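You operate a simulated robot arm through the tools that you are given. There is no shell and no other tool. Be economical: measure what you need, move in short steps, check, and stop when the job is done.

The job below is to be done with a simulated two-armed robot. You get a single attempt, and the scene is never put back.

TASK
Pick up the can marked "Standard" from the lower shelf under the steel bench with one hand, pass it to the other hand and put it on the lower board of the oil table. Set down upright: can.

It is judged by the outcome, as a careful person would: the job done as asked, and still so three seconds after it is handed in. It fails if anything else is knocked over, pushed out of place, dropped, spilled or broken.

THE ROBOT
Two 6-joint arms with two-finger parallel grippers on one trunk, on a base that drives. Base frame: it is fixed to the floor where the robot stands at the start and does not move with it; the origin is under the middle of the robot, x ahead of it, y to its left, z up; the surface under the hand at the start is at about z = 860. Readings come in mm, rad, newtons and seconds.
The left shoulder is at the start at [276, 178, 882], the right one opposite. With the tool pointing down near the work surface each hand reaches from about 500 to 920 mm from the robot's upright axis, wherever it stands, measured 20 degrees to its own side. Places, roughly: lower board of the oil table [-2500, 1600, 400]. Payload 1.57 kg a hand.
Tool frame (each hand has its own): the origin (TCP) lies between the finger pads and is the grasp point; the fingertips stand 30 mm ahead of it; z points along the fingers, y is the line along which they close. The gripper opens to 80 mm. The fingers are 17 mm wide and 12 mm thick; the gripper's body (40 by 82 mm) begins 80 mm behind the TCP.
Orientation is told as [roll, pitch, yaw] about the base's x, y, z axes, in that order, counted from this pose: with the fingers straight down and closing along the base's y, the tool's x points along the base's -x, its y along +y and its z along -z.

THE INTERFACE
- The arms move only by the tool jog_arm. It takes "left_plan", "right_plan" or both (then of equal length, played together; a hand with none holds still); each is a list that holds one entry, the list of rows, each a list of 7 numbers: the opening, from 0 (shut) to 1 (fully open), then the shift along the base's x, y, z in mm, then the turn, a rotation vector about the base's x, y, z in rad. In form: [[[hand, tx, ty, tz, wx, wy, wz], ...]]. A call has 1 to 12 rows; each row is the pose to reach, as a shift and turn from the pose commanded when the call began. A row lasts 0.2 s, in which the tool goes at most 50 mm and 0.15 rad; a call with a longer step from one row to the next is refused whole, and so is a gripper value outside its range. Where a pose cannot be reached the arm comes as near as it can. A force on the tool above 40 N (or 10 N above the force at the start of the call, whichever is more), or a blocked arm, ends the call early, and 0.2 s more pass. Each finger travels about 153 mm/s and halts on what it meets, pressing with about 22 N; the grip force reading is that of the motor and also rises with nothing between the fingers. The clock runs only during rows and for 0.2 s after the last one: add rows that repeat a pose to give the fingers time. It gives the time, the measured TCP pose, the force on the tool (base axes), the opening and the grip force at its end, in the units of the frame above (readings bear some noise), with the torque about the TCP (base axes, N m) and any sound that the robot's microphone picked up.
- Cameras (640 x 400 px; columns grow to the right, rows downward): "scene" is now at [222.5, 11.3, 1310.8]; the picture's right is [0.28, -0.96, -0.01], its down [-0.80, -0.23, -0.56] and it looks along [0.53, 0.16, -0.83] (base axes); focal length 252 px, centre (320, 200). "left" rides on the left gripper at [72, 7, -122] in its tool frame; the picture's right is [-0.09, 1.00, 0.00], its down [-0.84, -0.08, -0.54] and it looks along [-0.54, -0.05, 0.84] (tool axes); focal length 238 px, centre (320, 200). "right" rides on the right gripper at [72, -7, -122] in its tool frame; the picture's right is [0.09, 1.00, 0.00], its down [-0.84, 0.08, -0.54] and it looks along [-0.54, 0.05, 0.84] (tool axes); focal length 238 px, centre (320, 200). There is no depth. A picture from a camera that has moved, and an enlarged one, comes with that camera's place and axes in the base frame and with its lens.
- camera(camera): a new picture of that camera. The clock stands still meanwhile.
- lift_body(by): slides the trunk up (or, below 0, down) by that many mm; the arms and the scene camera ride with it, the base frame stays. It gives what a move gives, with no picture.
- roll_base(legs): drives the robot by 1 to 6 legs, each [ahead, turn to the left] in mm and rad, along the robot's own axes; the way and the turn of a leg run together, so that a leg with both is an arc; at most 1500 mm and 3.142 rad a leg. The arms and the cameras ride along, it lands a little off, and it stops where it bumps. It gives what a move gives.
- pan_tilt(pan, tilt): turns the head with the scene camera to pan (to the left, within 1.501 rad either way) and tilt (down, from -0.506 to 1.204), counted from straight ahead of the robot. It gives what a move gives.
- close_up(camera, box): a new picture of the part [left, top, right, bottom] of that camera's present view, enlarged. The clock stands still meanwhile.
- hand_in(): hands the job in; it is judged then, once.

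Work in short steps. Places have to be worked out from the pictures, the camera data and where the tool is seen: move nearer, look again, correct. Check each grasp and each placing, and mend what went wrong. You have 120 turns and 92 pictures in all, those below and enlarged ones among them. Open the grippers and draw the arms clear of the work before you hand the job in, unless the task says otherwise; then end with one line.

The tools are called after "Emit:" by a JSON object that holds its "name" and its "arguments". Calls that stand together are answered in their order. jog_arm: Moves the arms, as the interface text tells. Its arguments: {"type":"object","properties":{"left_plan":{"type":"array"},"right_plan":{"type":"array"}},"required":[]} The other tools are called the same way: lift_body (by) slides the trunk up or down; roll_base (legs) drives the base; pan_tilt (pan, tilt) turns the head that bears the scene camera; camera (camera) takes a picture; close_up (camera, box) takes an enlarged picture of a part of a camera's view; hand_in () hands the job in.

At the start:

```text
t: 0.0
left_ee_pos: [319.3, 297.1, 540.1]
left_orientation: [0.006, -0.007, 0.004]
left_force: [0.8, -0.8, 0.0]
left_wrist_torque: [0.01, 0.03, -0.03]
left_width: 80.1
left_grasp_force: 0.1
right_ee_pos: [626.0, 9.2, 1004.0]
right_orientation: [0.006, -0.006, 0.002]
right_force: [-0.2, -1.0, 0.7]
right_wrist_torque: [0.0, 0.02, -0.01]
right_width: 80.0
right_grasp_force: 0.1
trunk travel left (down, up): [-574.0, 416.0]
robot x, y, heading: [-0.4, -1.8, -0.001]
head pan, tilt: [0.288, 0.99]
```

scene: 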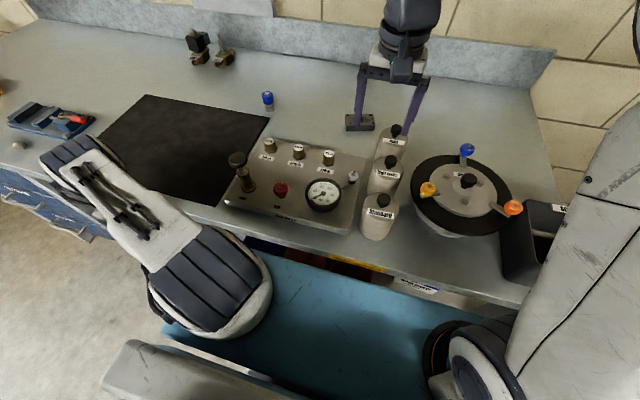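
right: 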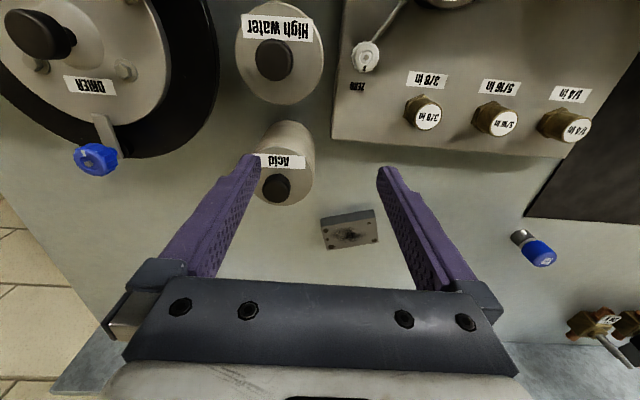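
left: 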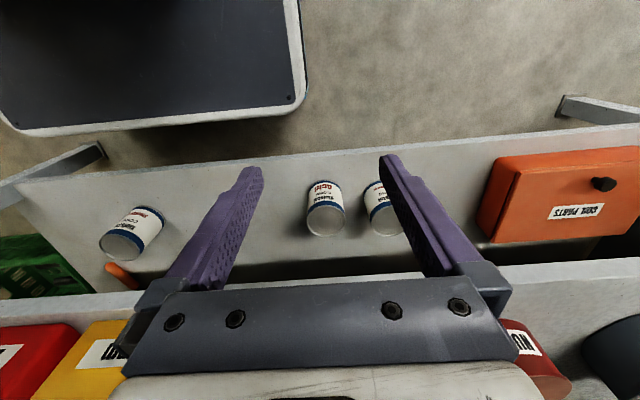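

The left hand's view shows three small cans on a lower shelf. I enlarge it to read the labels.

Emit:
{"name": "close_up", "arguments": {"camera": "left", "box": [280, 160, 420, 250]}}

Emit:
{"name": "close_up", "arguments": {"camera": "left", "box": [80, 180, 220, 270]}}

Emit:
{"name": "close_up", "arguments": {"camera": "scene", "box": [160, 200, 560, 400]}}

```text
4.44 times, centred on (350, 205) of left
camera zoom: at [247.2, 302.1, 661.5], right [0.09, 1.0, 0.01], down [0.83, -0.08, 0.55], along [0.54, -0.04, -0.84], focal length 1059 px, centre (187, 178)
```

zoom: 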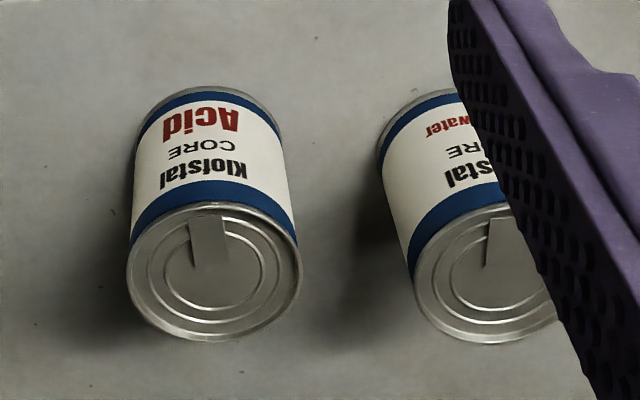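

```text
4.44 times, centred on (150, 225) of left
camera zoom: at [247.2, 302.1, 661.5], right [0.09, 1.0, 0.01], down [0.83, -0.08, 0.55], along [0.54, -0.04, -0.84], focal length 1059 px, centre (1076, 89)
```

zoom: 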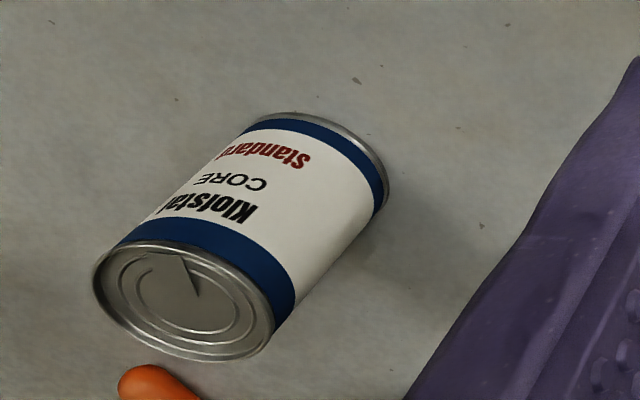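

```text
1.60 times, centred on (360, 300) of scene
camera zoom: at [222.5, 11.3, 1310.8], right [0.28, -0.96, -0.01], down [-0.8, -0.23, -0.56], along [0.53, 0.16, -0.83], focal length 403 px, centre (256, 40)
```

zoom: 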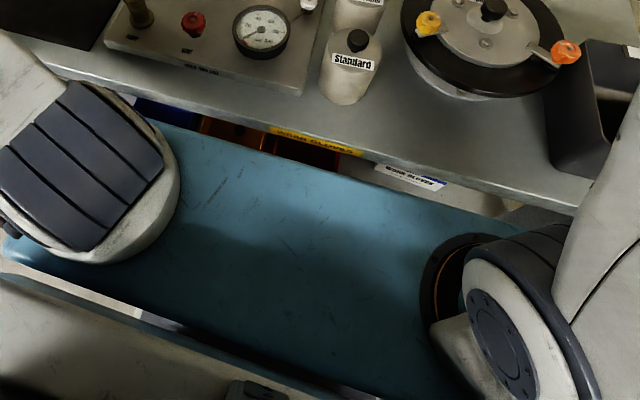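

The Standard can stands upright near the shelf's front, roughly at (500, -57) with the shelf near z 245. Before moving I look round to the left and right to see the free space and the oil table.

Emit:
{"name": "pan_tilt", "arguments": {"pan": 1.5, "tilt": 0.45}}

Emit:
{"name": "camera", "arguments": {"camera": "scene"}}

Emit:
{"name": "pan_tilt", "arguments": {"pan": -1.5, "tilt": 0.45}}

Emit:
{"name": "camera", "arguments": {"camera": "scene"}}

```text
t: 1.4
left_ee_pos: [320.7, 302.3, 538.8]
left_orientation: [0.007, -0.005, 0.012]
left_force: [0.2, 0.2, -0.3]
left_wrist_torque: [-0.02, -0.01, 0.02]
left_width: 80.4
left_grasp_force: 0.1
right_ee_pos: [626.7, 13.9, 1003.2]
right_orientation: [-0.001, -0.005, 0.002]
right_force: [0.0, -0.2, 0.4]
right_wrist_torque: [-0.04, 0.0, -0.01]
right_width: 79.9
right_grasp_force: 0.0
trunk travel left (down, up): [-574.0, 416.0]
robot x, y, heading: [3.2, -0.2, -0.001]
head pan, tilt: [1.499, 0.45]
```

```text
85 pictures are left
camera scene: at [162.4, 89.4, 1354.7], right [1.0, -0.07, 0.0], down [-0.03, -0.43, -0.9], along [0.07, 0.9, -0.43], focal length 252 px, centre (320, 200)
```

scene: 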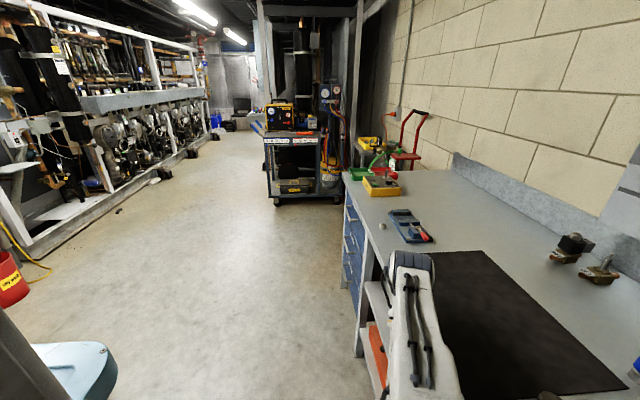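

```text
t: 4.0
left_ee_pos: [319.8, 303.1, 537.6]
left_orientation: [0.006, -0.005, 0.013]
left_force: [0.2, 0.2, -1.0]
left_wrist_torque: [-0.03, 0.01, 0.0]
left_width: 80.1
left_grasp_force: 0.1
right_ee_pos: [626.2, 14.1, 1002.4]
right_orientation: [0.0, -0.004, 0.003]
right_force: [0.3, 0.1, 0.3]
right_wrist_torque: [0.01, 0.0, 0.0]
right_width: 80.3
right_grasp_force: 0.1
trunk travel left (down, up): [-574.0, 416.0]
robot x, y, heading: [0.7, -3.9, 0.004]
head pan, tilt: [-1.499, 0.45]
```

```text
84 pictures are left
camera scene: at [162.9, -94.1, 1354.3], right [-1.0, -0.07, 0.0], down [-0.03, 0.44, -0.9], along [0.07, -0.9, -0.44], focal length 252 px, centre (320, 200)
```

scene: 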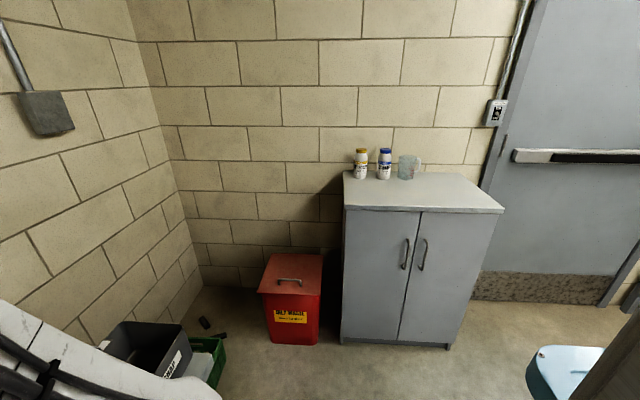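

The sides are free. I lift the right hand clear of the bottles on the bench.

Emit:
{"name": "jog_arm", "arguments": {"right_plan": [[[1, 0, 0, 40, 0, 0, 0], [1, 0, 0, 80, 0, 0, 0], [1, 0, 0, 120, 0, 0, 0], [1, 0, 0, 150, 0, 0, 0]]]}}

Emit:
{"name": "pan_tilt", "arguments": {"pan": 0, "tilt": 0.9}}

Emit:
{"name": "roll_base", "arguments": {"legs": [[-400, 0]]}}

Emit:
{"name": "camera", "arguments": {"camera": "scene"}}

Emit:
{"name": "camera", "arguments": {"camera": "left"}}

```text
t: 5.0
left_ee_pos: [319.5, 301.8, 538.6]
left_orientation: [0.008, -0.005, 0.013]
left_force: [-1.1, -1.1, -0.5]
left_wrist_torque: [0.03, -0.01, 0.01]
left_width: 80.1
left_grasp_force: 0.1
right_ee_pos: [625.7, 12.6, 1155.4]
right_orientation: [-0.002, -0.004, 0.002]
right_force: [-0.3, -0.5, 0.3]
right_wrist_torque: [0.0, -0.02, -0.03]
right_width: 80.0
right_grasp_force: 0.0
trunk travel left (down, up): [-574.0, 416.0]
robot x, y, heading: [-1.3, -5.6, 0.003]
head pan, tilt: [-1.499, 0.45]
```

```text
t: 6.6
left_ee_pos: [320.0, 303.2, 538.3]
left_orientation: [0.007, -0.006, 0.012]
left_force: [0.2, -0.1, 0.6]
left_wrist_torque: [0.03, 0.02, 0.01]
left_width: 80.0
left_grasp_force: 0.1
right_ee_pos: [625.8, 13.4, 1153.1]
right_orientation: [0.0, -0.003, 0.003]
right_force: [-0.6, 0.0, 0.4]
right_wrist_torque: [-0.02, 0.02, -0.02]
right_width: 80.0
right_grasp_force: 0.0
trunk travel left (down, up): [-574.0, 416.0]
robot x, y, heading: [-3.6, -1.1, -0.002]
head pan, tilt: [0.0, 0.901]
```

```text
t: 9.1
left_ee_pos: [-87.4, 301.5, 535.8]
left_orientation: [-0.003, 0.002, 0.007]
left_force: [-0.4, 0.1, -0.6]
left_wrist_torque: [-0.05, -0.01, -0.01]
left_width: 79.9
left_grasp_force: 0.1
right_ee_pos: [221.6, 16.8, 1152.3]
right_orientation: [-0.003, 0.001, 0.004]
right_force: [0.2, -0.5, 0.1]
right_wrist_torque: [0.01, -0.03, 0.01]
right_width: 79.8
right_grasp_force: 0.1
trunk travel left (down, up): [-574.0, 416.0]
robot x, y, heading: [-411.5, 0.6, 0.006]
head pan, tilt: [0.0, 0.901]
```

```text
83 pictures are left
camera scene: at [-171.8, 0.5, 1315.2], right [0.0, -1.0, 0.0], down [-0.78, 0.0, -0.62], along [0.62, 0.0, -0.78], focal length 252 px, centre (320, 200)
```

scene: 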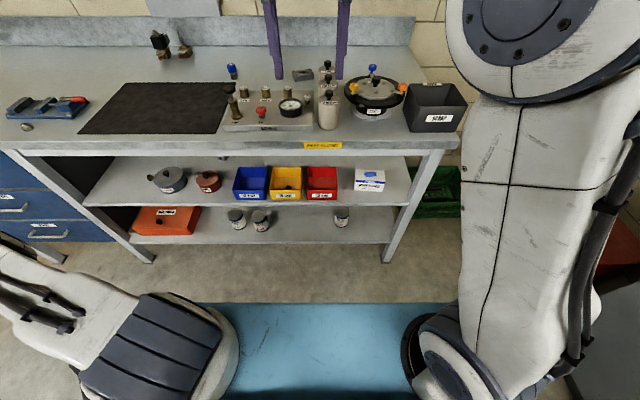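

```text
82 pictures are left
camera left: at [-159.5, 306.5, 657.1], right [0.09, 1.0, 0.0], down [0.84, -0.07, 0.54], along [0.54, -0.05, -0.84], focal length 238 px, centre (320, 200)
```

left: 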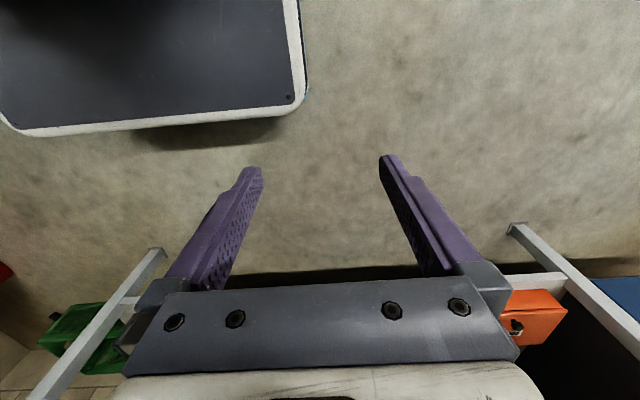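

Now I can see the whole bench: middle shelf with bins, lower shelf with three cans. I zoom in for triangulation.

Emit:
{"name": "close_up", "arguments": {"camera": "scene", "box": [220, 140, 440, 270]}}

Emit:
{"name": "close_up", "arguments": {"camera": "scene", "box": [310, 190, 390, 240]}}

```text
2.91 times, centred on (330, 205) of scene
camera zoom: at [-171.8, 0.5, 1315.2], right [0.0, -1.0, 0.0], down [-0.78, 0.0, -0.62], along [0.62, 0.0, -0.78], focal length 733 px, centre (291, 186)
```

zoom: 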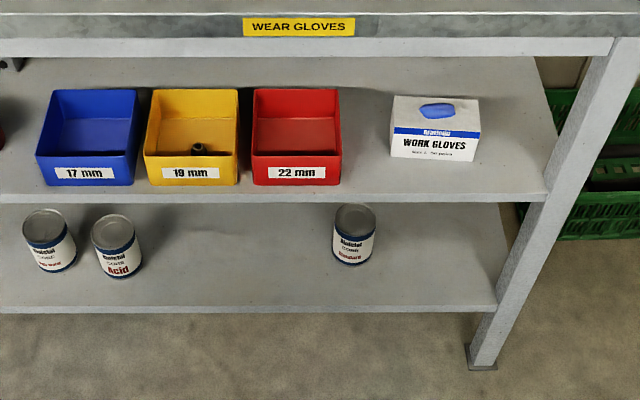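

```text
8.00 times, centred on (350, 215) of scene
camera zoom: at [-171.8, 0.5, 1315.2], right [0.0, -1.0, 0.0], down [-0.78, 0.0, -0.62], along [0.62, 0.0, -0.78], focal length 2016 px, centre (80, 80)
```

zoom: 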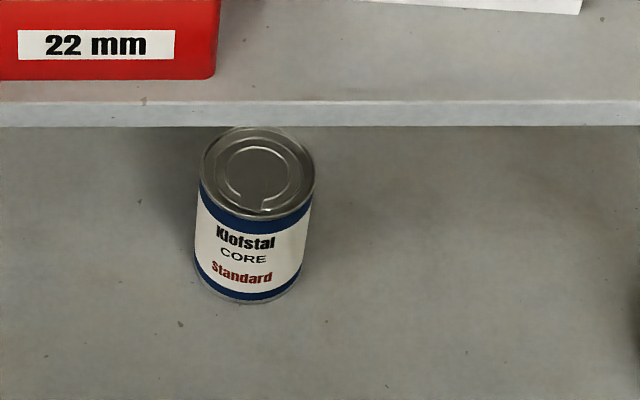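

Triangulating, the Standard can is at about (535, -107), 70 mm in diameter, 98 mm tall, on a shelf at z≈230. The middle shelf's underside is at about z 510. The right hand will pick. First I raise the left hand and set the right one, then lower the trunk.

Emit:
{"name": "jog_arm", "arguments": {"left_plan": [[[1, 15, 0, 40, 0, 0, 0], [1, 30, 0, 80, 0, 0, 0], [1, 45, 0, 120, 0, 0, 0], [1, 60, 0, 160, 0, 0, 0], [1, 75, 0, 200, 0, 0, 0], [1, 90, 0, 240, 0, 0, 0], [1, 105, 0, 280, 0, 0, 0], [1, 120, 0, 320, 0, 0, 0]]], "right_plan": [[[1, 0, -25, 0, 0, 0, 0], [1, 0, -50, 0, 0, 0, 0], [1, 0, -75, 0, 0, 0, 0], [1, 0, -100, 0, 0, 0, 0], [1, 0, -125, 0, 0, 0, 0], [1, 0, -150, 0, 0, 0, 0], [1, 0, -175, 0, 0, 0, 0], [1, 0, -200, 0, 0, 0, 0]]]}}

Emit:
{"name": "lift_body", "arguments": {"by": -250}}

Emit:
{"name": "camera", "arguments": {"camera": "scene"}}

```text
t: 10.9
left_ee_pos: [49.8, 313.2, 865.5]
left_orientation: [-0.002, 0.002, 0.007]
left_force: [1.0, 0.1, 0.3]
left_wrist_torque: [-0.03, 0.04, -0.01]
left_width: 80.0
left_grasp_force: 0.1
left hand out of reach, approached as far as the arm can: row 1, 2, 3, 4, 5, 6, 7, 8
right_ee_pos: [222.5, -182.9, 1151.1]
right_orientation: [-0.001, -0.002, 0.004]
right_force: [0.1, -0.4, -0.4]
right_wrist_torque: [-0.04, 0.01, 0.01]
right_width: 80.1
right_grasp_force: 0.0
trunk travel left (down, up): [-574.0, 416.0]
robot x, y, heading: [-409.3, -1.3, 0.009]
head pan, tilt: [0.0, 0.901]
```

```text
t: 13.5
left_ee_pos: [50.3, 310.6, 616.1]
left_orientation: [-0.001, 0.001, 0.007]
left_force: [-0.8, 0.0, -0.6]
left_wrist_torque: [0.01, 0.0, 0.01]
left_width: 80.0
left_grasp_force: 0.0
right_ee_pos: [221.9, -182.4, 901.8]
right_orientation: [-0.001, 0.0, 0.005]
right_force: [0.3, -0.4, 0.5]
right_wrist_torque: [0.01, 0.02, 0.02]
right_width: 80.0
right_grasp_force: 0.1
trunk travel left (down, up): [-324.0, 666.0]
robot x, y, heading: [-407.8, -0.2, 0.005]
head pan, tilt: [0.0, 0.901]
```

```text
79 pictures are left
camera scene: at [-171.9, 0.4, 1065.3], right [0.0, -1.0, 0.0], down [-0.78, 0.0, -0.62], along [0.62, 0.0, -0.78], focal length 252 px, centre (320, 200)
```

scene: 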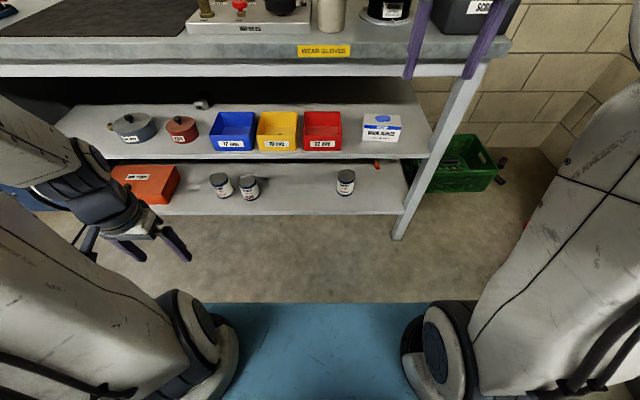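

The trunk body rides with the arms and has room. I lower the trunk 200 mm more.

Emit:
{"name": "lift_body", "arguments": {"by": -200}}

Emit:
{"name": "jog_arm", "arguments": {"right_plan": [[[1, -5, 0, -30, 0, -0.13, 0], [1, -10, 0, -60, 0, -0.26, 0], [1, -15, 0, -90, 0, -0.39, 0], [1, -20, 0, -120, 0, -0.52, 0], [1, -25, 5, -150, 0, -0.65, 0], [1, -30, 15, -180, 0, -0.78, 0], [1, -30, 25, -210, 0, -0.91, 0], [1, -30, 35, -240, 0, -1.04, 0], [1, -30, 45, -270, 0, -1.17, 0], [1, -30, 55, -300, 0, -1.3, 0], [1, -30, 65, -330, 0, -1.3, 0], [1, -30, 75, -360, 0, -1.3, 0]]]}}

Emit:
{"name": "camera", "arguments": {"camera": "scene"}}

Emit:
{"name": "camera", "arguments": {"camera": "right"}}

```text
t: 15.7
left_ee_pos: [50.2, 311.2, 415.3]
left_orientation: [-0.002, 0.002, 0.006]
left_force: [-0.3, -0.1, 0.0]
left_wrist_torque: [0.02, -0.02, 0.0]
left_width: 79.9
left_grasp_force: 0.0
right_ee_pos: [221.8, -183.6, 701.6]
right_orientation: [-0.002, 0.0, 0.003]
right_force: [0.0, 0.0, 0.0]
right_wrist_torque: [-0.01, 0.0, 0.03]
right_width: 80.0
right_grasp_force: 0.0
trunk travel left (down, up): [-124.0, 866.0]
robot x, y, heading: [-409.2, -0.4, 0.002]
head pan, tilt: [0.0, 0.901]
```

```text
t: 18.3
left_ee_pos: [50.1, 311.2, 416.5]
left_orientation: [-0.001, 0.001, 0.005]
left_force: [0.9, 0.3, 0.3]
left_wrist_torque: [-0.03, 0.01, 0.0]
left_width: 80.1
left_grasp_force: 0.0
right_ee_pos: [285.7, -38.5, 477.9]
right_orientation: [-0.027, -1.297, 0.027]
right_force: [0.3, 0.8, -0.3]
right_wrist_torque: [-0.02, -0.01, 0.0]
right_width: 80.1
right_grasp_force: 0.1
right hand out of reach, approached as far as the arm can: row 5, 6, 7, 8, 9, 10, 11, 12
trunk travel left (down, up): [-124.0, 866.0]
robot x, y, heading: [-408.6, -1.7, -0.001]
head pan, tilt: [0.0, 0.901]
```

```text
78 pictures are left
camera scene: at [-171.9, 0.4, 865.2], right [0.0, -1.0, 0.0], down [-0.78, 0.0, -0.62], along [0.62, 0.0, -0.78], focal length 252 px, centre (320, 200)
```

scene: 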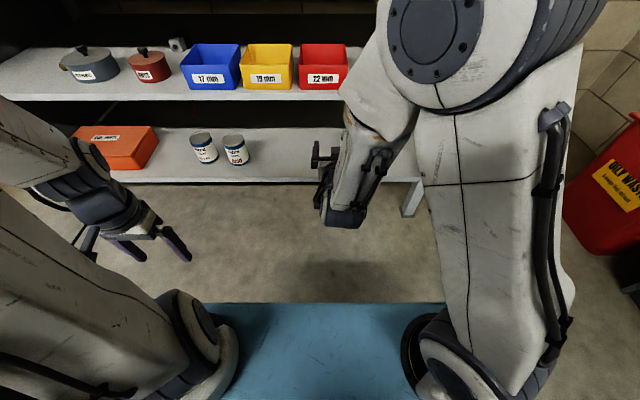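

```text
77 pictures are left
camera right: at [150.5, -43.3, 441.3], right [-0.02, 0.99, -0.1], down [-0.3, 0.09, 0.95], along [0.95, 0.05, 0.29], focal length 238 px, centre (320, 200)
```

right: 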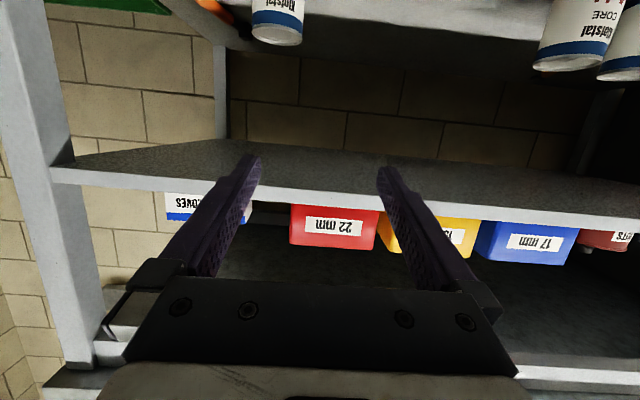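

The arm folds up when the hand is this near. I back off so the arm can stretch out low and forward, and lower the trunk slightly.

Emit:
{"name": "roll_base", "arguments": {"legs": [[-280, 0]]}}

Emit:
{"name": "lift_body", "arguments": {"by": -80}}

Emit:
{"name": "jog_arm", "arguments": {"right_plan": [[[1, 45, -5, -5, 0, 0, 0], [1, 90, -15, -15, 0, 0, 0], [1, 130, -25, -30, 0, 0, 0], [1, 170, -35, -50, 0, 0, 0], [1, 210, -45, -70, 0, 0, 0], [1, 250, -55, -90, 0, 0, 0], [1, 280, -65, -110, 0, 0, 0], [1, 290, -69, -110, 0, 0, 0]]]}}

Emit:
{"name": "camera", "arguments": {"camera": "scene"}}

```text
t: 20.3
left_ee_pos: [-235.6, 313.8, 414.8]
left_orientation: [-0.003, 0.001, 0.015]
left_force: [0.9, 0.5, 0.1]
left_wrist_torque: [0.0, -0.03, 0.0]
left_width: 80.3
left_grasp_force: 0.1
right_ee_pos: [3.1, -35.7, 479.1]
right_orientation: [-0.03, -1.298, 0.035]
right_force: [-0.5, -0.5, 0.4]
right_wrist_torque: [0.01, 0.01, -0.05]
right_width: 79.6
right_grasp_force: 0.0
trunk travel left (down, up): [-124.0, 866.0]
robot x, y, heading: [-692.5, -3.1, 0.01]
head pan, tilt: [0.0, 0.901]
```

```text
t: 21.4
left_ee_pos: [-235.0, 313.0, 335.7]
left_orientation: [-0.002, 0.001, 0.013]
left_force: [0.8, -0.5, -0.1]
left_wrist_torque: [0.0, -0.03, -0.01]
left_width: 79.9
left_grasp_force: 0.1
right_ee_pos: [2.7, -35.6, 396.9]
right_orientation: [-0.029, -1.296, 0.035]
right_force: [-0.2, -0.6, 0.9]
right_wrist_torque: [0.01, 0.01, -0.02]
right_width: 80.2
right_grasp_force: 0.1
trunk travel left (down, up): [-44.0, 946.0]
robot x, y, heading: [-691.9, -2.2, 0.014]
head pan, tilt: [0.0, 0.901]
```

```text
t: 23.2
left_ee_pos: [-236.3, 315.0, 336.9]
left_orientation: [-0.001, 0.004, 0.013]
left_force: [0.2, -0.1, 1.2]
left_wrist_torque: [-0.02, 0.0, -0.02]
left_width: 79.8
left_grasp_force: 0.1
right_ee_pos: [293.7, -97.9, 290.5]
right_orientation: [-0.042, -1.294, 0.037]
right_force: [0.1, 0.0, 0.2]
right_wrist_torque: [-0.01, -0.01, 0.0]
right_width: 79.8
right_grasp_force: 0.1
right hand out of reach, approached as far as the arm can: row 7, 8
trunk travel left (down, up): [-44.0, 946.0]
robot x, y, heading: [-694.0, -6.3, 0.011]
head pan, tilt: [0.0, 0.901]
```

```text
76 pictures are left
camera scene: at [-455.3, 0.2, 785.2], right [0.01, -1.0, 0.0], down [-0.78, -0.01, -0.62], along [0.62, 0.01, -0.78], focal length 252 px, centre (320, 200)
```

scene: 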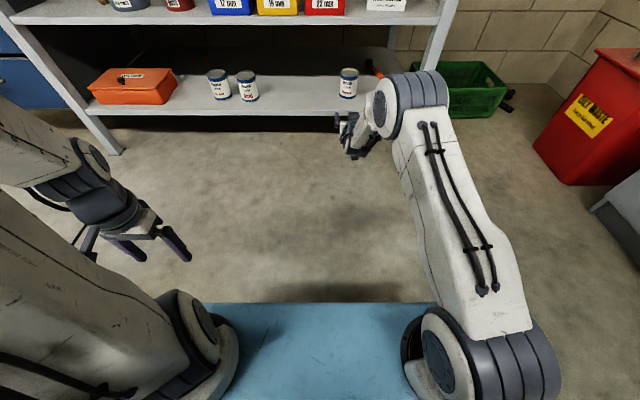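

The right elbow would come near the bench leg (about y -360), so the left arm, whose elbow lies on the open side, should pick. I fold the right arm back and shift the base about 230 mm to the right.

Emit:
{"name": "jog_arm", "arguments": {"right_plan": [[[1, -40, 5, 20, 0, 0, 0], [1, -80, 10, 40, 0, 0, 0], [1, -120, 15, 60, 0, 0, 0], [1, -160, 20, 80, 0, 0, 0], [1, -200, 25, 100, 0, 0, 0], [1, -240, 25, 120, 0, 0, 0], [1, -270, 25, 150, 0, 0, 0], [1, -280, 25, 190, 0, 0, 0]]]}}

Emit:
{"name": "roll_base", "arguments": {"legs": [[0, -0.8], [320, 0], [0, 0.8], [-230, 0]]}}

Emit:
{"name": "camera", "arguments": {"camera": "scene"}}

```text
t: 25.0
left_ee_pos: [-235.2, 315.1, 335.7]
left_orientation: [-0.002, 0.002, 0.015]
left_force: [0.4, -0.2, 0.0]
left_wrist_torque: [0.03, 0.01, -0.01]
left_width: 80.1
left_grasp_force: 0.0
right_ee_pos: [15.5, -69.8, 479.0]
right_orientation: [-0.033, -1.295, 0.037]
right_force: [-0.8, 0.1, -0.5]
right_wrist_torque: [-0.02, 0.01, -0.05]
right_width: 80.0
right_grasp_force: 0.0
trunk travel left (down, up): [-44.0, 946.0]
robot x, y, heading: [-692.2, -5.7, 0.012]
head pan, tilt: [0.0, 0.901]
```

```text
t: 32.7
left_ee_pos: [-235.9, 75.8, 336.5]
left_orientation: [-0.001, 0.002, -0.006]
left_force: [0.6, 0.4, -0.7]
left_wrist_torque: [-0.01, 0.01, 0.02]
left_width: 79.8
left_grasp_force: 0.1
right_ee_pos: [9.6, -314.4, 479.2]
right_orientation: [-0.031, -1.298, 0.014]
right_force: [0.3, 0.2, 0.8]
right_wrist_torque: [0.03, 0.0, 0.0]
right_width: 80.3
right_grasp_force: 0.0
trunk travel left (down, up): [-44.0, 946.0]
robot x, y, heading: [-699.1, -233.1, -0.009]
head pan, tilt: [0.0, 0.901]
```

```text
75 pictures are left
camera scene: at [-461.9, -233.3, 785.2], right [-0.01, -1.0, 0.0], down [-0.78, 0.01, -0.62], along [0.62, 0.0, -0.78], focal length 252 px, centre (320, 200)
```

scene: 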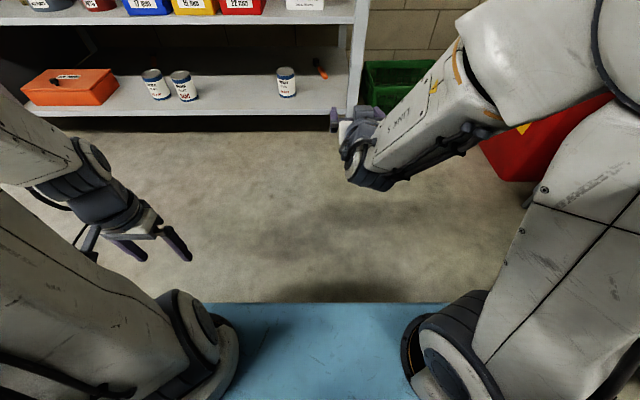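

Robot is at (-699, -233). Now I stretch the left hand forward, tilted 15° below horizontal, in free space ahead of the shelf.

Emit:
{"name": "jog_arm", "arguments": {"left_plan": [[[1, 40, -15, 0, 0, -0.11, 0], [1, 80, -30, 0, 0, -0.22, 0], [1, 120, -45, 0, 0, -0.33, 0], [1, 160, -60, 0, 0, -0.44, 0], [1, 200, -75, 0, 0, -0.55, 0], [1, 240, -90, 0, 0, -0.66, 0], [1, 280, -105, 0, 0, -0.77, 0], [1, 320, -120, 0, 0, -0.88, 0], [1, 360, -135, 0, 0, -0.99, 0], [1, 400, -150, 0, 0, -1.1, 0], [1, 440, -165, 0, 0, -1.21, 0], [1, 470, -182, 0, 0, -1.31, 0]]]}}

Emit:
{"name": "camera", "arguments": {"camera": "scene"}}

Emit:
{"name": "camera", "arguments": {"camera": "left"}}

```text
t: 35.3
left_ee_pos: [237.2, -16.2, 344.2]
left_orientation: [0.039, -1.303, -0.125]
left_force: [-0.7, 1.2, 0.4]
left_wrist_torque: [0.0, 0.02, -0.01]
left_width: 79.8
left_grasp_force: 0.0
left hand out of reach, approached as far as the arm can: row 7, 8, 9, 10, 11, 12
right_ee_pos: [9.2, -314.3, 478.9]
right_orientation: [-0.03, -1.296, 0.017]
right_force: [0.1, 0.0, -0.8]
right_wrist_torque: [-0.02, 0.0, 0.03]
right_width: 79.9
right_grasp_force: 0.1
trunk travel left (down, up): [-44.0, 946.0]
robot x, y, heading: [-695.8, -233.0, -0.009]
head pan, tilt: [0.0, 0.901]
```

```text
74 pictures are left
camera scene: at [-461.9, -233.3, 785.3], right [-0.01, -1.0, 0.0], down [-0.78, 0.01, -0.62], along [0.62, 0.0, -0.78], focal length 252 px, centre (320, 200)
```

scene: 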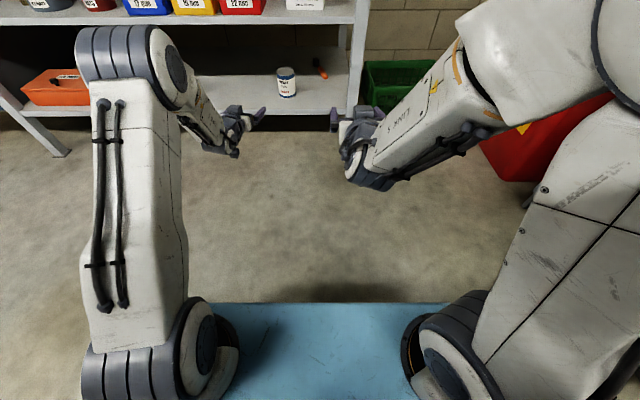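

```text
73 pictures are left
camera left: at [102.7, 2.8, 308.0], right [0.11, 0.99, 0.1], down [-0.31, -0.06, 0.95], along [0.95, -0.14, 0.3], focal length 238 px, centre (320, 200)
```

left: 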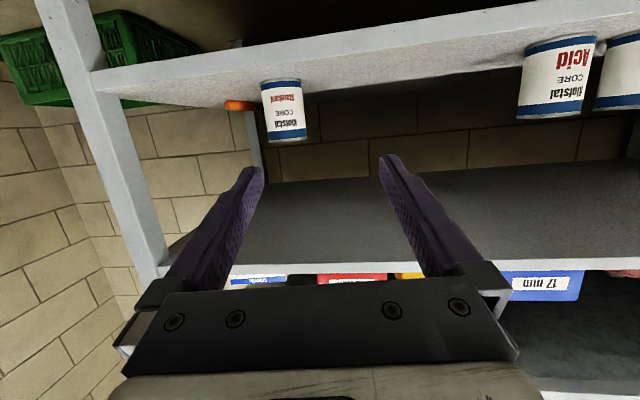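

The left hand is aimed forward but stopped at y≈-16. I try to step it to y≈-107 and lower.

Emit:
{"name": "jog_arm", "arguments": {"left_plan": [[[1, 0, -20, -10, 0, 0, 0], [1, 0, -40, -20, 0, 0, 0], [1, 0, -60, -30, 0, 0, 0], [1, 0, -80, -40, 0, 0, 0], [1, 0, -91, -50, 0, 0, 0], [1, 0, -91, -60, 0, 0, 0]]]}}

```text
t: 36.7
left_ee_pos: [249.3, -48.2, 288.5]
left_orientation: [-0.022, -1.291, -0.124]
left_force: [0.3, -0.3, 0.3]
left_wrist_torque: [0.02, -0.01, -0.01]
left_width: 80.0
left_grasp_force: 0.1
left hand out of reach, approached as far as the arm can: row 1, 2, 3, 4, 5, 6
right_ee_pos: [9.9, -315.3, 478.4]
right_orientation: [-0.031, -1.296, 0.014]
right_force: [0.0, 0.0, 0.4]
right_wrist_torque: [0.01, -0.02, 0.03]
right_width: 80.1
right_grasp_force: 0.0
trunk travel left (down, up): [-44.0, 946.0]
robot x, y, heading: [-697.0, -232.9, -0.005]
head pan, tilt: [0.0, 0.901]
```

The hand now sits ahead-left of the robot at about (946, 185) in its own frame. I turn the base slightly right and drive most of the way, stopping about 130 mm short of the can, then check with the hand camera.

Emit:
{"name": "roll_base", "arguments": {"legs": [[0, -0.041], [140, 0]]}}

Emit:
{"name": "camera", "arguments": {"camera": "left"}}

Emit:
{"name": "camera", "arguments": {"camera": "scene"}}

```text
t: 38.4
left_ee_pos: [396.2, -94.7, 287.8]
left_orientation: [-0.022, -1.292, -0.169]
left_force: [-0.4, -0.4, -0.6]
left_wrist_torque: [0.01, -0.02, 0.0]
left_width: 79.8
left_grasp_force: 0.0
right_ee_pos: [144.1, -350.2, 478.1]
right_orientation: [-0.031, -1.297, -0.027]
right_force: [-0.6, 0.0, 0.2]
right_wrist_torque: [0.02, 0.03, 0.0]
right_width: 80.1
right_grasp_force: 0.1
trunk travel left (down, up): [-44.0, 946.0]
robot x, y, heading: [-562.4, -240.7, -0.047]
head pan, tilt: [0.0, 0.901]
```

```text
72 pictures are left
camera left: at [261.7, -64.6, 252.3], right [0.21, 0.97, 0.08], down [-0.3, -0.02, 0.95], along [0.93, -0.23, 0.29], focal length 238 px, centre (320, 200)
```

left: 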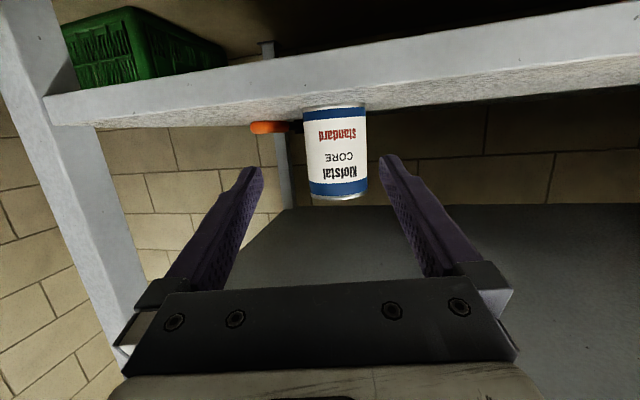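

```text
71 pictures are left
camera scene: at [-323.2, -250.1, 785.2], right [-0.05, -1.0, 0.0], down [-0.78, 0.04, -0.62], along [0.62, -0.03, -0.78], focal length 252 px, centre (320, 200)
```

scene: 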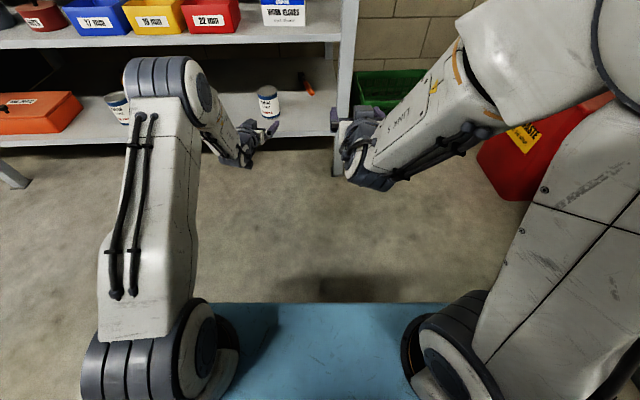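

The can is confirmed at (535, -108), z 230–328. The tool points with yaw -0.19 while the base drives along -0.047, so I try to yaw the hand to match, lower it to z≈262 and centre it on the can's line.

Emit:
{"name": "jog_arm", "arguments": {"left_plan": [[[1, 0, 2, -8, 0, 0, 0.05], [1, 0, 3, -16, 0, 0, 0.1], [1, 0, 4, -22, 0, 0, 0.143], [1, 0, 4, -26, 0, 0, 0.143]]]}}

Emit:
{"name": "camera", "arguments": {"camera": "left"}}

```text
t: 39.4
left_ee_pos: [396.8, -74.5, 280.5]
left_orientation: [-0.022, -1.29, -0.131]
left_force: [0.8, 0.0, 0.2]
left_wrist_torque: [0.02, 0.0, -0.01]
left_width: 79.8
left_grasp_force: 0.0
left hand out of reach, approached as far as the arm can: row 1, 2, 3, 4
right_ee_pos: [144.0, -351.3, 478.5]
right_orientation: [-0.031, -1.296, -0.026]
right_force: [0.3, -0.2, -0.5]
right_wrist_torque: [-0.01, -0.01, 0.01]
right_width: 80.0
right_grasp_force: 0.0
trunk travel left (down, up): [-44.0, 946.0]
robot x, y, heading: [-561.5, -242.8, -0.045]
head pan, tilt: [0.0, 0.901]
```

```text
70 pictures are left
camera left: at [262.4, -47.9, 245.8], right [0.18, 0.98, 0.08], down [-0.3, -0.03, 0.95], along [0.94, -0.2, 0.29], focal length 238 px, centre (320, 200)
```

left: 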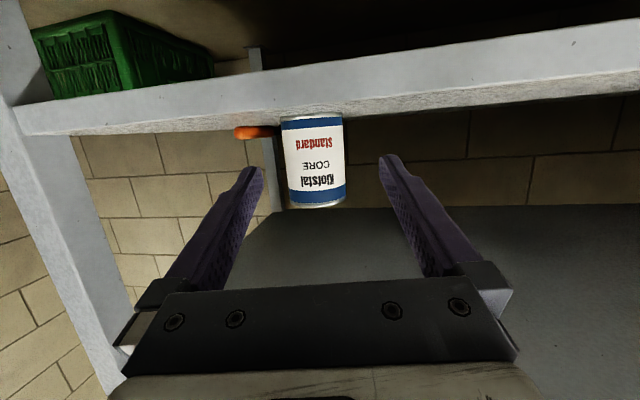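

The hand is on some limit. I retract it 80 mm and retry the yaw and height.

Emit:
{"name": "jog_arm", "arguments": {"left_plan": [[[1, -25, 0, 0, 0, 0, 0], [1, -50, 0, -5, 0, 0, 0.03], [1, -80, 0, -10, 0, 0, 0.06], [1, -80, 0, -18, 0, 0, 0.1]]]}}

Emit:
{"name": "camera", "arguments": {"camera": "scene"}}

```text
t: 40.4
left_ee_pos: [333.1, -50.6, 283.2]
left_orientation: [-0.184, -1.275, 0.059]
left_force: [0.1, -0.1, 0.3]
left_wrist_torque: [0.03, 0.01, -0.01]
left_width: 79.8
left_grasp_force: 0.1
left hand out of reach, approached as far as the arm can: row 1, 2, 3, 4
right_ee_pos: [144.2, -351.2, 478.8]
right_orientation: [-0.03, -1.297, -0.025]
right_force: [-0.4, 0.3, -0.5]
right_wrist_torque: [-0.01, -0.03, 0.02]
right_width: 80.2
right_grasp_force: 0.0
trunk travel left (down, up): [-44.0, 946.0]
robot x, y, heading: [-559.3, -240.2, -0.046]
head pan, tilt: [0.0, 0.901]
```

```text
69 pictures are left
camera scene: at [-323.2, -250.1, 785.2], right [-0.05, -1.0, 0.0], down [-0.78, 0.04, -0.62], along [0.62, -0.03, -0.78], focal length 252 px, centre (320, 200)
```

scene: 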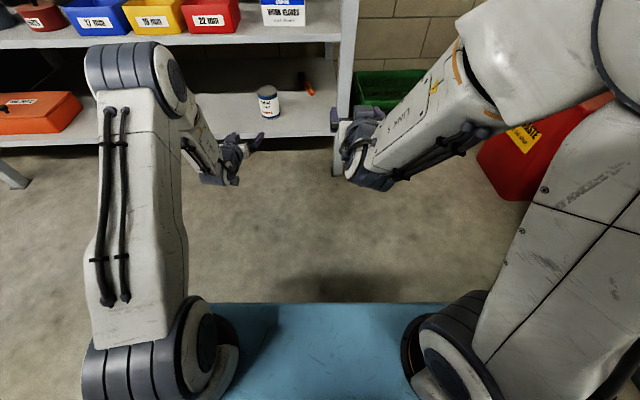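

Closer in, the wrist's flex limits how flat the hand can lie, so I take a 30° downward tilt, which is also fine for the handover. I set yaw to match the heading and line the hand up with the can.

Emit:
{"name": "jog_arm", "arguments": {"left_plan": [[[1, 8, -10, 5, 0.023, 0.06, 0.013], [1, 16, -20, 5, 0.046, 0.12, 0.026], [1, 24, -30, 0, 0.069, 0.18, 0.04], [1, 32, -40, -5, 0.092, 0.228, 0.053], [1, 40, -50, -15, 0.092, 0.228, 0.053], [1, 45, -50, -18, 0.092, 0.228, 0.053]]]}}

Emit:
{"name": "camera", "arguments": {"camera": "left"}}

```text
t: 41.8
left_ee_pos: [375.6, -52.3, 270.0]
left_orientation: [0.044, -1.042, -0.141]
left_force: [0.0, 0.0, 1.0]
left_wrist_torque: [0.0, -0.02, -0.01]
left_width: 79.9
left_grasp_force: 0.1
left hand out of reach, approached as far as the arm can: row 1, 2, 3, 4, 5, 6
right_ee_pos: [143.7, -351.3, 479.7]
right_orientation: [-0.033, -1.297, -0.027]
right_force: [1.0, 0.4, -0.6]
right_wrist_torque: [0.01, -0.01, 0.0]
right_width: 80.0
right_grasp_force: 0.1
trunk travel left (down, up): [-44.0, 946.0]
robot x, y, heading: [-561.3, -242.6, -0.047]
head pan, tilt: [0.0, 0.901]
```

```text
68 pictures are left
camera left: at [236.0, -31.3, 269.6], right [0.15, 0.98, 0.1], down [-0.06, -0.09, 0.99], along [0.99, -0.15, 0.04], focal length 238 px, centre (320, 200)
```

left: 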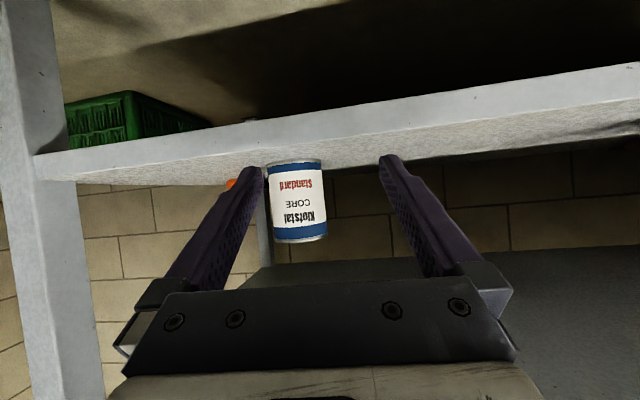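

The tool now points 30° down with a yaw only 0.04 off the base heading, which is good enough. I keep this pose, turn the base by -0.045, lower 6 mm and drive 60 mm toward the can.

Emit:
{"name": "roll_base", "arguments": {"legs": [[0, -0.045], [55, 0]]}}

Emit:
{"name": "lift_body", "arguments": {"by": -6}}

Emit:
{"name": "camera", "arguments": {"camera": "left"}}

Emit:
{"name": "camera", "arguments": {"camera": "scene"}}

```text
t: 43.2
left_ee_pos: [439.4, -99.8, 269.6]
left_orientation: [0.043, -1.042, -0.187]
left_force: [0.0, -0.3, 0.1]
left_wrist_torque: [0.02, -0.02, 0.01]
left_width: 79.7
left_grasp_force: 0.1
right_ee_pos: [193.9, -388.3, 478.1]
right_orientation: [-0.031, -1.296, -0.072]
right_force: [0.2, 0.0, -0.1]
right_wrist_torque: [0.0, -0.02, 0.01]
right_width: 80.2
right_grasp_force: 0.0
trunk travel left (down, up): [-44.0, 946.0]
robot x, y, heading: [-504.3, -242.0, -0.095]
head pan, tilt: [0.0, 0.901]
```

```text
t: 43.7
left_ee_pos: [440.3, -100.6, 265.0]
left_orientation: [0.044, -1.043, -0.186]
left_force: [-0.7, -0.9, 0.6]
left_wrist_torque: [0.02, 0.01, -0.01]
left_width: 80.1
left_grasp_force: 0.0
right_ee_pos: [195.5, -388.7, 473.4]
right_orientation: [-0.032, -1.298, -0.07]
right_force: [0.4, 0.0, 0.4]
right_wrist_torque: [-0.02, 0.0, 0.02]
right_width: 79.8
right_grasp_force: 0.1
trunk travel left (down, up): [-38.0, 952.0]
robot x, y, heading: [-503.4, -246.6, -0.097]
head pan, tilt: [0.0, 0.901]
```

```text
67 pictures are left
camera left: at [300.6, -73.5, 263.6], right [0.19, 0.98, 0.1], down [-0.06, -0.09, 0.99], along [0.98, -0.2, 0.04], focal length 238 px, centre (320, 200)
```

left: 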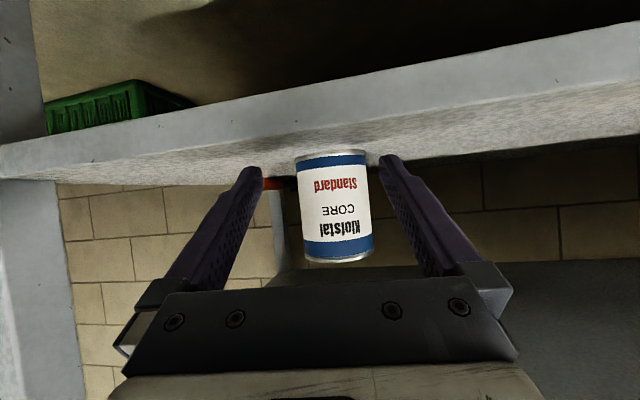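

```text
66 pictures are left
camera scene: at [-268.0, -266.3, 779.2], right [-0.1, -1.0, 0.0], down [-0.78, 0.07, -0.62], along [0.62, -0.06, -0.78], focal length 252 px, centre (320, 200)
```

scene: 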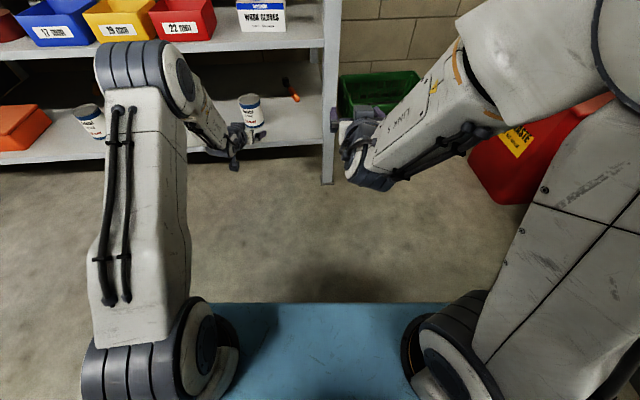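

The can is 6 mm left of the tool line and about 95 mm ahead; driving along the heading cancels most of that. I drive 45 mm and check again.

Emit:
{"name": "roll_base", "arguments": {"legs": [[0, 0.003], [42, 0]]}}

Emit:
{"name": "camera", "arguments": {"camera": "left"}}

```text
t: 44.9
left_ee_pos: [481.7, -101.3, 263.6]
left_orientation: [0.043, -1.041, -0.183]
left_force: [-0.3, 0.0, 0.3]
left_wrist_torque: [0.0, -0.03, 0.0]
left_width: 80.1
left_grasp_force: 0.1
right_ee_pos: [237.8, -390.4, 472.2]
right_orientation: [-0.032, -1.297, -0.07]
right_force: [0.4, -0.6, -0.1]
right_wrist_torque: [0.0, -0.01, -0.02]
right_width: 79.8
right_grasp_force: 0.1
trunk travel left (down, up): [-38.0, 952.0]
robot x, y, heading: [-463.1, -251.3, -0.09]
head pan, tilt: [0.0, 0.901]
```

```text
65 pictures are left
camera left: at [342.6, -74.9, 263.7], right [0.19, 0.98, 0.1], down [-0.06, -0.09, 0.99], along [0.98, -0.2, 0.04], focal length 238 px, centre (320, 200)
```

left: 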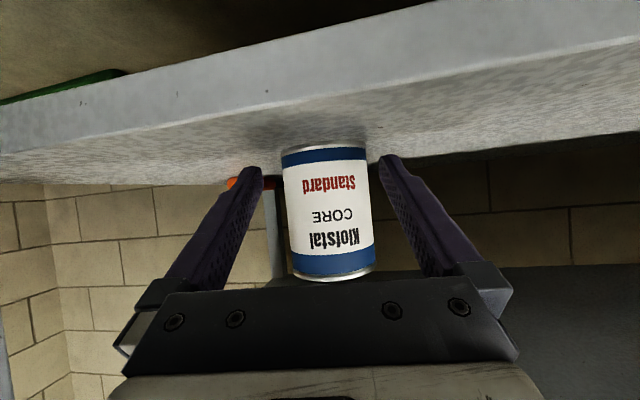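

Alignment is good (about 1 mm off). I drive the last 40 mm.

Emit:
{"name": "roll_base", "arguments": {"legs": [[40, 0]]}}

Emit:
{"name": "camera", "arguments": {"camera": "left"}}

```text
t: 45.8
left_ee_pos: [521.3, -104.3, 263.2]
left_orientation: [0.044, -1.042, -0.184]
left_force: [-0.8, -0.5, -0.4]
left_wrist_torque: [0.02, -0.03, -0.02]
left_width: 80.0
left_grasp_force: 0.1
right_ee_pos: [278.0, -393.9, 471.7]
right_orientation: [-0.032, -1.295, -0.071]
right_force: [0.5, 0.1, 0.0]
right_wrist_torque: [0.02, 0.0, -0.01]
right_width: 80.5
right_grasp_force: 0.0
trunk travel left (down, up): [-38.0, 952.0]
robot x, y, heading: [-423.3, -254.7, -0.096]
head pan, tilt: [0.0, 0.901]
```

```text
64 pictures are left
camera left: at [383.0, -78.6, 263.7], right [0.19, 0.98, 0.1], down [-0.06, -0.09, 0.99], along [0.98, -0.2, 0.04], focal length 238 px, centre (320, 200)
```

left: 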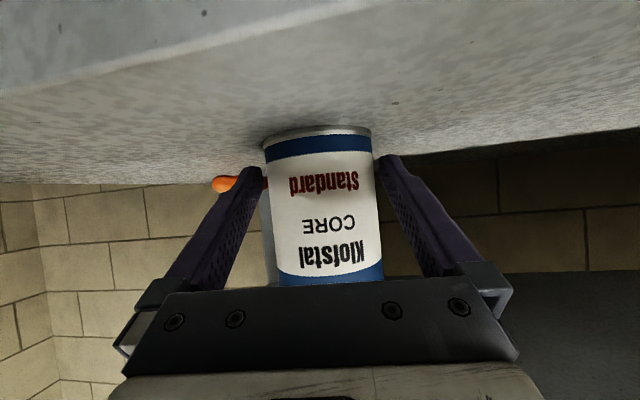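

The fingers straddle the can. I close the left gripper.

Emit:
{"name": "jog_arm", "arguments": {"left_plan": [[[0.8, 0, 0, 0, 0, 0, 0], [0.6, 0, 0, 0, 0, 0, 0], [0.6, 0, 0, 0, 0, 0, 0]]]}}

```text
t: 46.6
left_ee_pos: [522.7, -104.0, 263.8]
left_orientation: [0.044, -1.041, -0.184]
left_force: [0.4, -0.7, -0.2]
left_wrist_torque: [-0.16, 0.0, 0.04]
left_width: 68.6
left_grasp_force: 21.9
right_ee_pos: [277.4, -394.1, 473.5]
right_orientation: [-0.033, -1.296, -0.071]
right_force: [0.3, 0.1, 0.4]
right_wrist_torque: [0.02, 0.04, -0.03]
right_width: 80.0
right_grasp_force: 0.1
trunk travel left (down, up): [-38.0, 952.0]
robot x, y, heading: [-422.4, -253.4, -0.094]
head pan, tilt: [0.0, 0.901]
```

The can is gripped at 68.6 mm. I lift by the trunk 30 mm, then look.

Emit:
{"name": "lift_body", "arguments": {"by": 30}}

Emit:
{"name": "camera", "arguments": {"camera": "left"}}

```text
t: 47.3
left_ee_pos: [521.3, -103.7, 292.4]
left_orientation: [0.043, -1.039, -0.182]
left_force: [0.4, -1.2, -4.5]
left_wrist_torque: [-0.02, 0.07, 0.02]
left_width: 68.4
left_grasp_force: 21.7
right_ee_pos: [277.2, -393.3, 502.4]
right_orientation: [-0.032, -1.298, -0.072]
right_force: [-0.6, -0.1, -0.6]
right_wrist_torque: [0.01, -0.03, 0.0]
right_width: 79.9
right_grasp_force: 0.1
trunk travel left (down, up): [-68.0, 922.0]
robot x, y, heading: [-417.7, -253.5, -0.096]
head pan, tilt: [0.0, 0.901]
```

```text
63 pictures are left
camera left: at [382.8, -78.6, 293.3], right [0.19, 0.98, 0.1], down [-0.06, -0.09, 0.99], along [0.98, -0.2, 0.04], focal length 238 px, centre (320, 200)
```

left: 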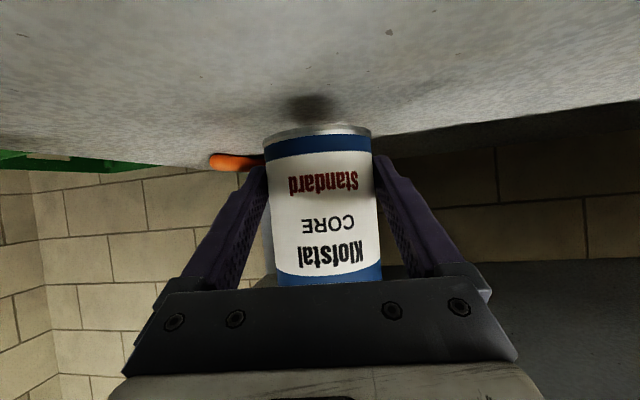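

The can is lifted and steady (about 4.5 N). I back straight out 600 mm.

Emit:
{"name": "roll_base", "arguments": {"legs": [[-600, 0]]}}

Emit:
{"name": "lift_body", "arguments": {"by": 250}}

Emit:
{"name": "pan_tilt", "arguments": {"pan": 0, "tilt": 0.7}}

Emit:
{"name": "camera", "arguments": {"camera": "scene"}}

```text
t: 50.7
left_ee_pos: [-70.5, -43.1, 293.1]
left_orientation: [0.043, -1.041, -0.174]
left_force: [1.1, 0.1, -5.6]
left_wrist_torque: [0.01, 0.07, 0.02]
left_width: 68.0
left_grasp_force: 21.9
right_ee_pos: [-310.4, -334.8, 503.2]
right_orientation: [-0.032, -1.297, -0.056]
right_force: [-0.1, 0.4, -0.2]
right_wrist_torque: [0.02, -0.01, 0.01]
right_width: 80.0
right_grasp_force: 0.1
trunk travel left (down, up): [-68.0, 922.0]
robot x, y, heading: [-1010.8, -204.2, -0.082]
head pan, tilt: [0.0, 0.901]
```

```text
t: 53.3
left_ee_pos: [-68.5, -42.3, 542.1]
left_orientation: [0.044, -1.042, -0.173]
left_force: [0.1, -0.2, -4.6]
left_wrist_torque: [0.05, 0.06, -0.01]
left_width: 68.3
left_grasp_force: 22.1
right_ee_pos: [-310.4, -335.3, 752.9]
right_orientation: [-0.033, -1.296, -0.057]
right_force: [0.3, 0.2, 0.1]
right_wrist_torque: [0.03, 0.01, -0.02]
right_width: 79.9
right_grasp_force: 0.1
trunk travel left (down, up): [-318.0, 672.0]
robot x, y, heading: [-1012.6, -199.3, -0.081]
head pan, tilt: [0.0, 0.901]
```

```text
t: 54.0
left_ee_pos: [-68.9, -44.1, 543.1]
left_orientation: [0.044, -1.042, -0.173]
left_force: [0.0, -0.3, -4.2]
left_wrist_torque: [-0.03, 0.08, 0.0]
left_width: 68.1
left_grasp_force: 21.4
right_ee_pos: [-311.6, -336.0, 752.8]
right_orientation: [-0.032, -1.297, -0.058]
right_force: [0.3, 0.1, 0.0]
right_wrist_torque: [-0.01, 0.0, 0.02]
right_width: 79.9
right_grasp_force: 0.2
trunk travel left (down, up): [-318.0, 672.0]
robot x, y, heading: [-1011.4, -202.3, -0.079]
head pan, tilt: [0.0, 0.7]
```

```text
62 pictures are left
camera scene: at [-764.9, -220.1, 1075.3], right [-0.08, -1.0, 0.0], down [-0.64, 0.05, -0.76], along [0.76, -0.06, -0.64], focal length 252 px, centre (320, 200)
```

scene: 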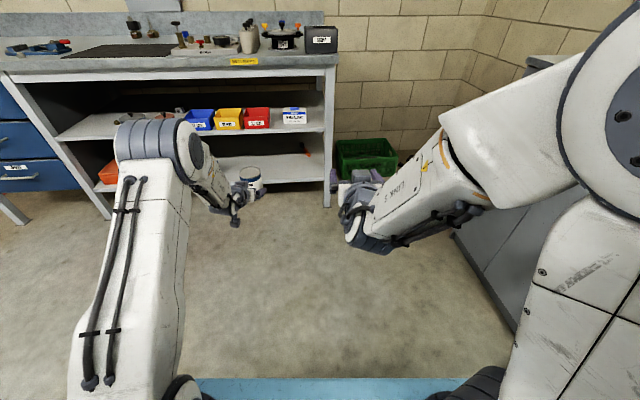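

Nothing was disturbed on the bench. I turn left to have a look at the oil table before the handover.

Emit:
{"name": "roll_base", "arguments": {"legs": [[0, 1.5]]}}

Emit:
{"name": "pan_tilt", "arguments": {"pan": 0.8, "tilt": 0.4}}

Emit:
{"name": "camera", "arguments": {"camera": "scene"}}

```text
t: 58.1
left_ee_pos: [-1123.6, 746.2, 543.2]
left_orientation: [0.042, -1.039, 1.349]
left_force: [0.7, -0.6, -4.3]
left_wrist_torque: [-0.08, 0.01, 0.0]
left_width: 68.0
left_grasp_force: 22.2
right_ee_pos: [-844.3, 490.9, 753.9]
right_orientation: [-0.031, -1.297, 1.466]
right_force: [-0.1, -0.1, -0.1]
right_wrist_torque: [-0.02, 0.02, -0.03]
right_width: 80.2
right_grasp_force: 0.0
trunk travel left (down, up): [-318.0, 672.0]
robot x, y, heading: [-1006.6, -199.0, 1.439]
head pan, tilt: [0.0, 0.7]
```

```text
t: 59.2
left_ee_pos: [-1124.3, 745.6, 541.4]
left_orientation: [0.043, -1.041, 1.349]
left_force: [-0.7, 0.0, -4.5]
left_wrist_torque: [-0.1, 0.02, 0.0]
left_width: 68.3
left_grasp_force: 22.0
right_ee_pos: [-843.7, 490.0, 752.6]
right_orientation: [-0.032, -1.297, 1.465]
right_force: [0.0, -0.3, 0.1]
right_wrist_torque: [0.02, -0.02, 0.02]
right_width: 80.0
right_grasp_force: 0.0
trunk travel left (down, up): [-318.0, 672.0]
robot x, y, heading: [-1009.3, -200.6, 1.438]
head pan, tilt: [0.799, 0.4]
```

```text
61 pictures are left
camera scene: at [-1046.1, 31.4, 1102.2], right [0.78, 0.62, 0.0], down [0.24, -0.31, -0.92], along [-0.57, 0.72, -0.39], focal length 252 px, centre (320, 200)
```

scene: 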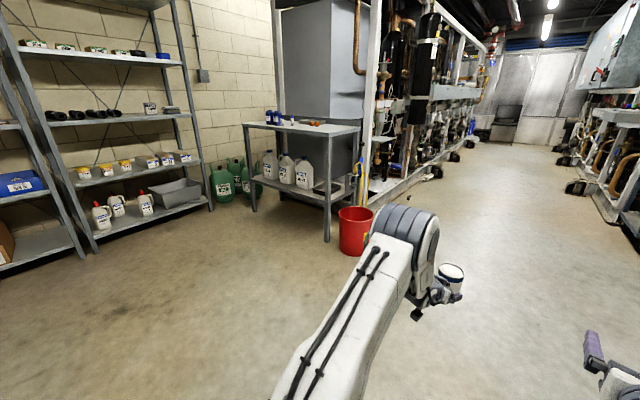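

The oil table is the small two-level table with bottles on its lower board. I enlarge it.

Emit:
{"name": "close_up", "arguments": {"camera": "scene", "box": [230, 90, 390, 260]}}

```text
2.35 times, centred on (310, 175) of scene
camera zoom: at [-1046.1, 31.4, 1102.2], right [0.78, 0.62, 0.0], down [0.24, -0.31, -0.92], along [-0.57, 0.72, -0.39], focal length 593 px, centre (344, 259)
```

zoom: 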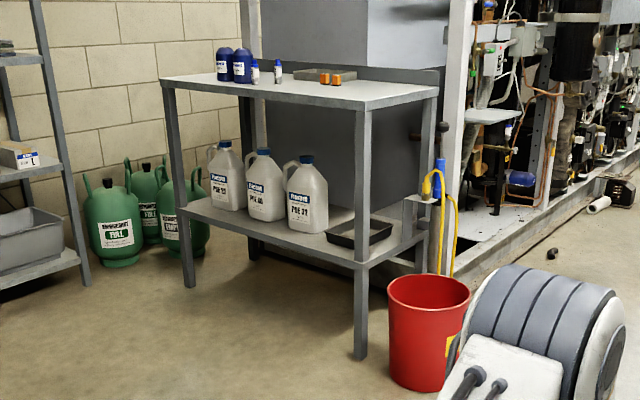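

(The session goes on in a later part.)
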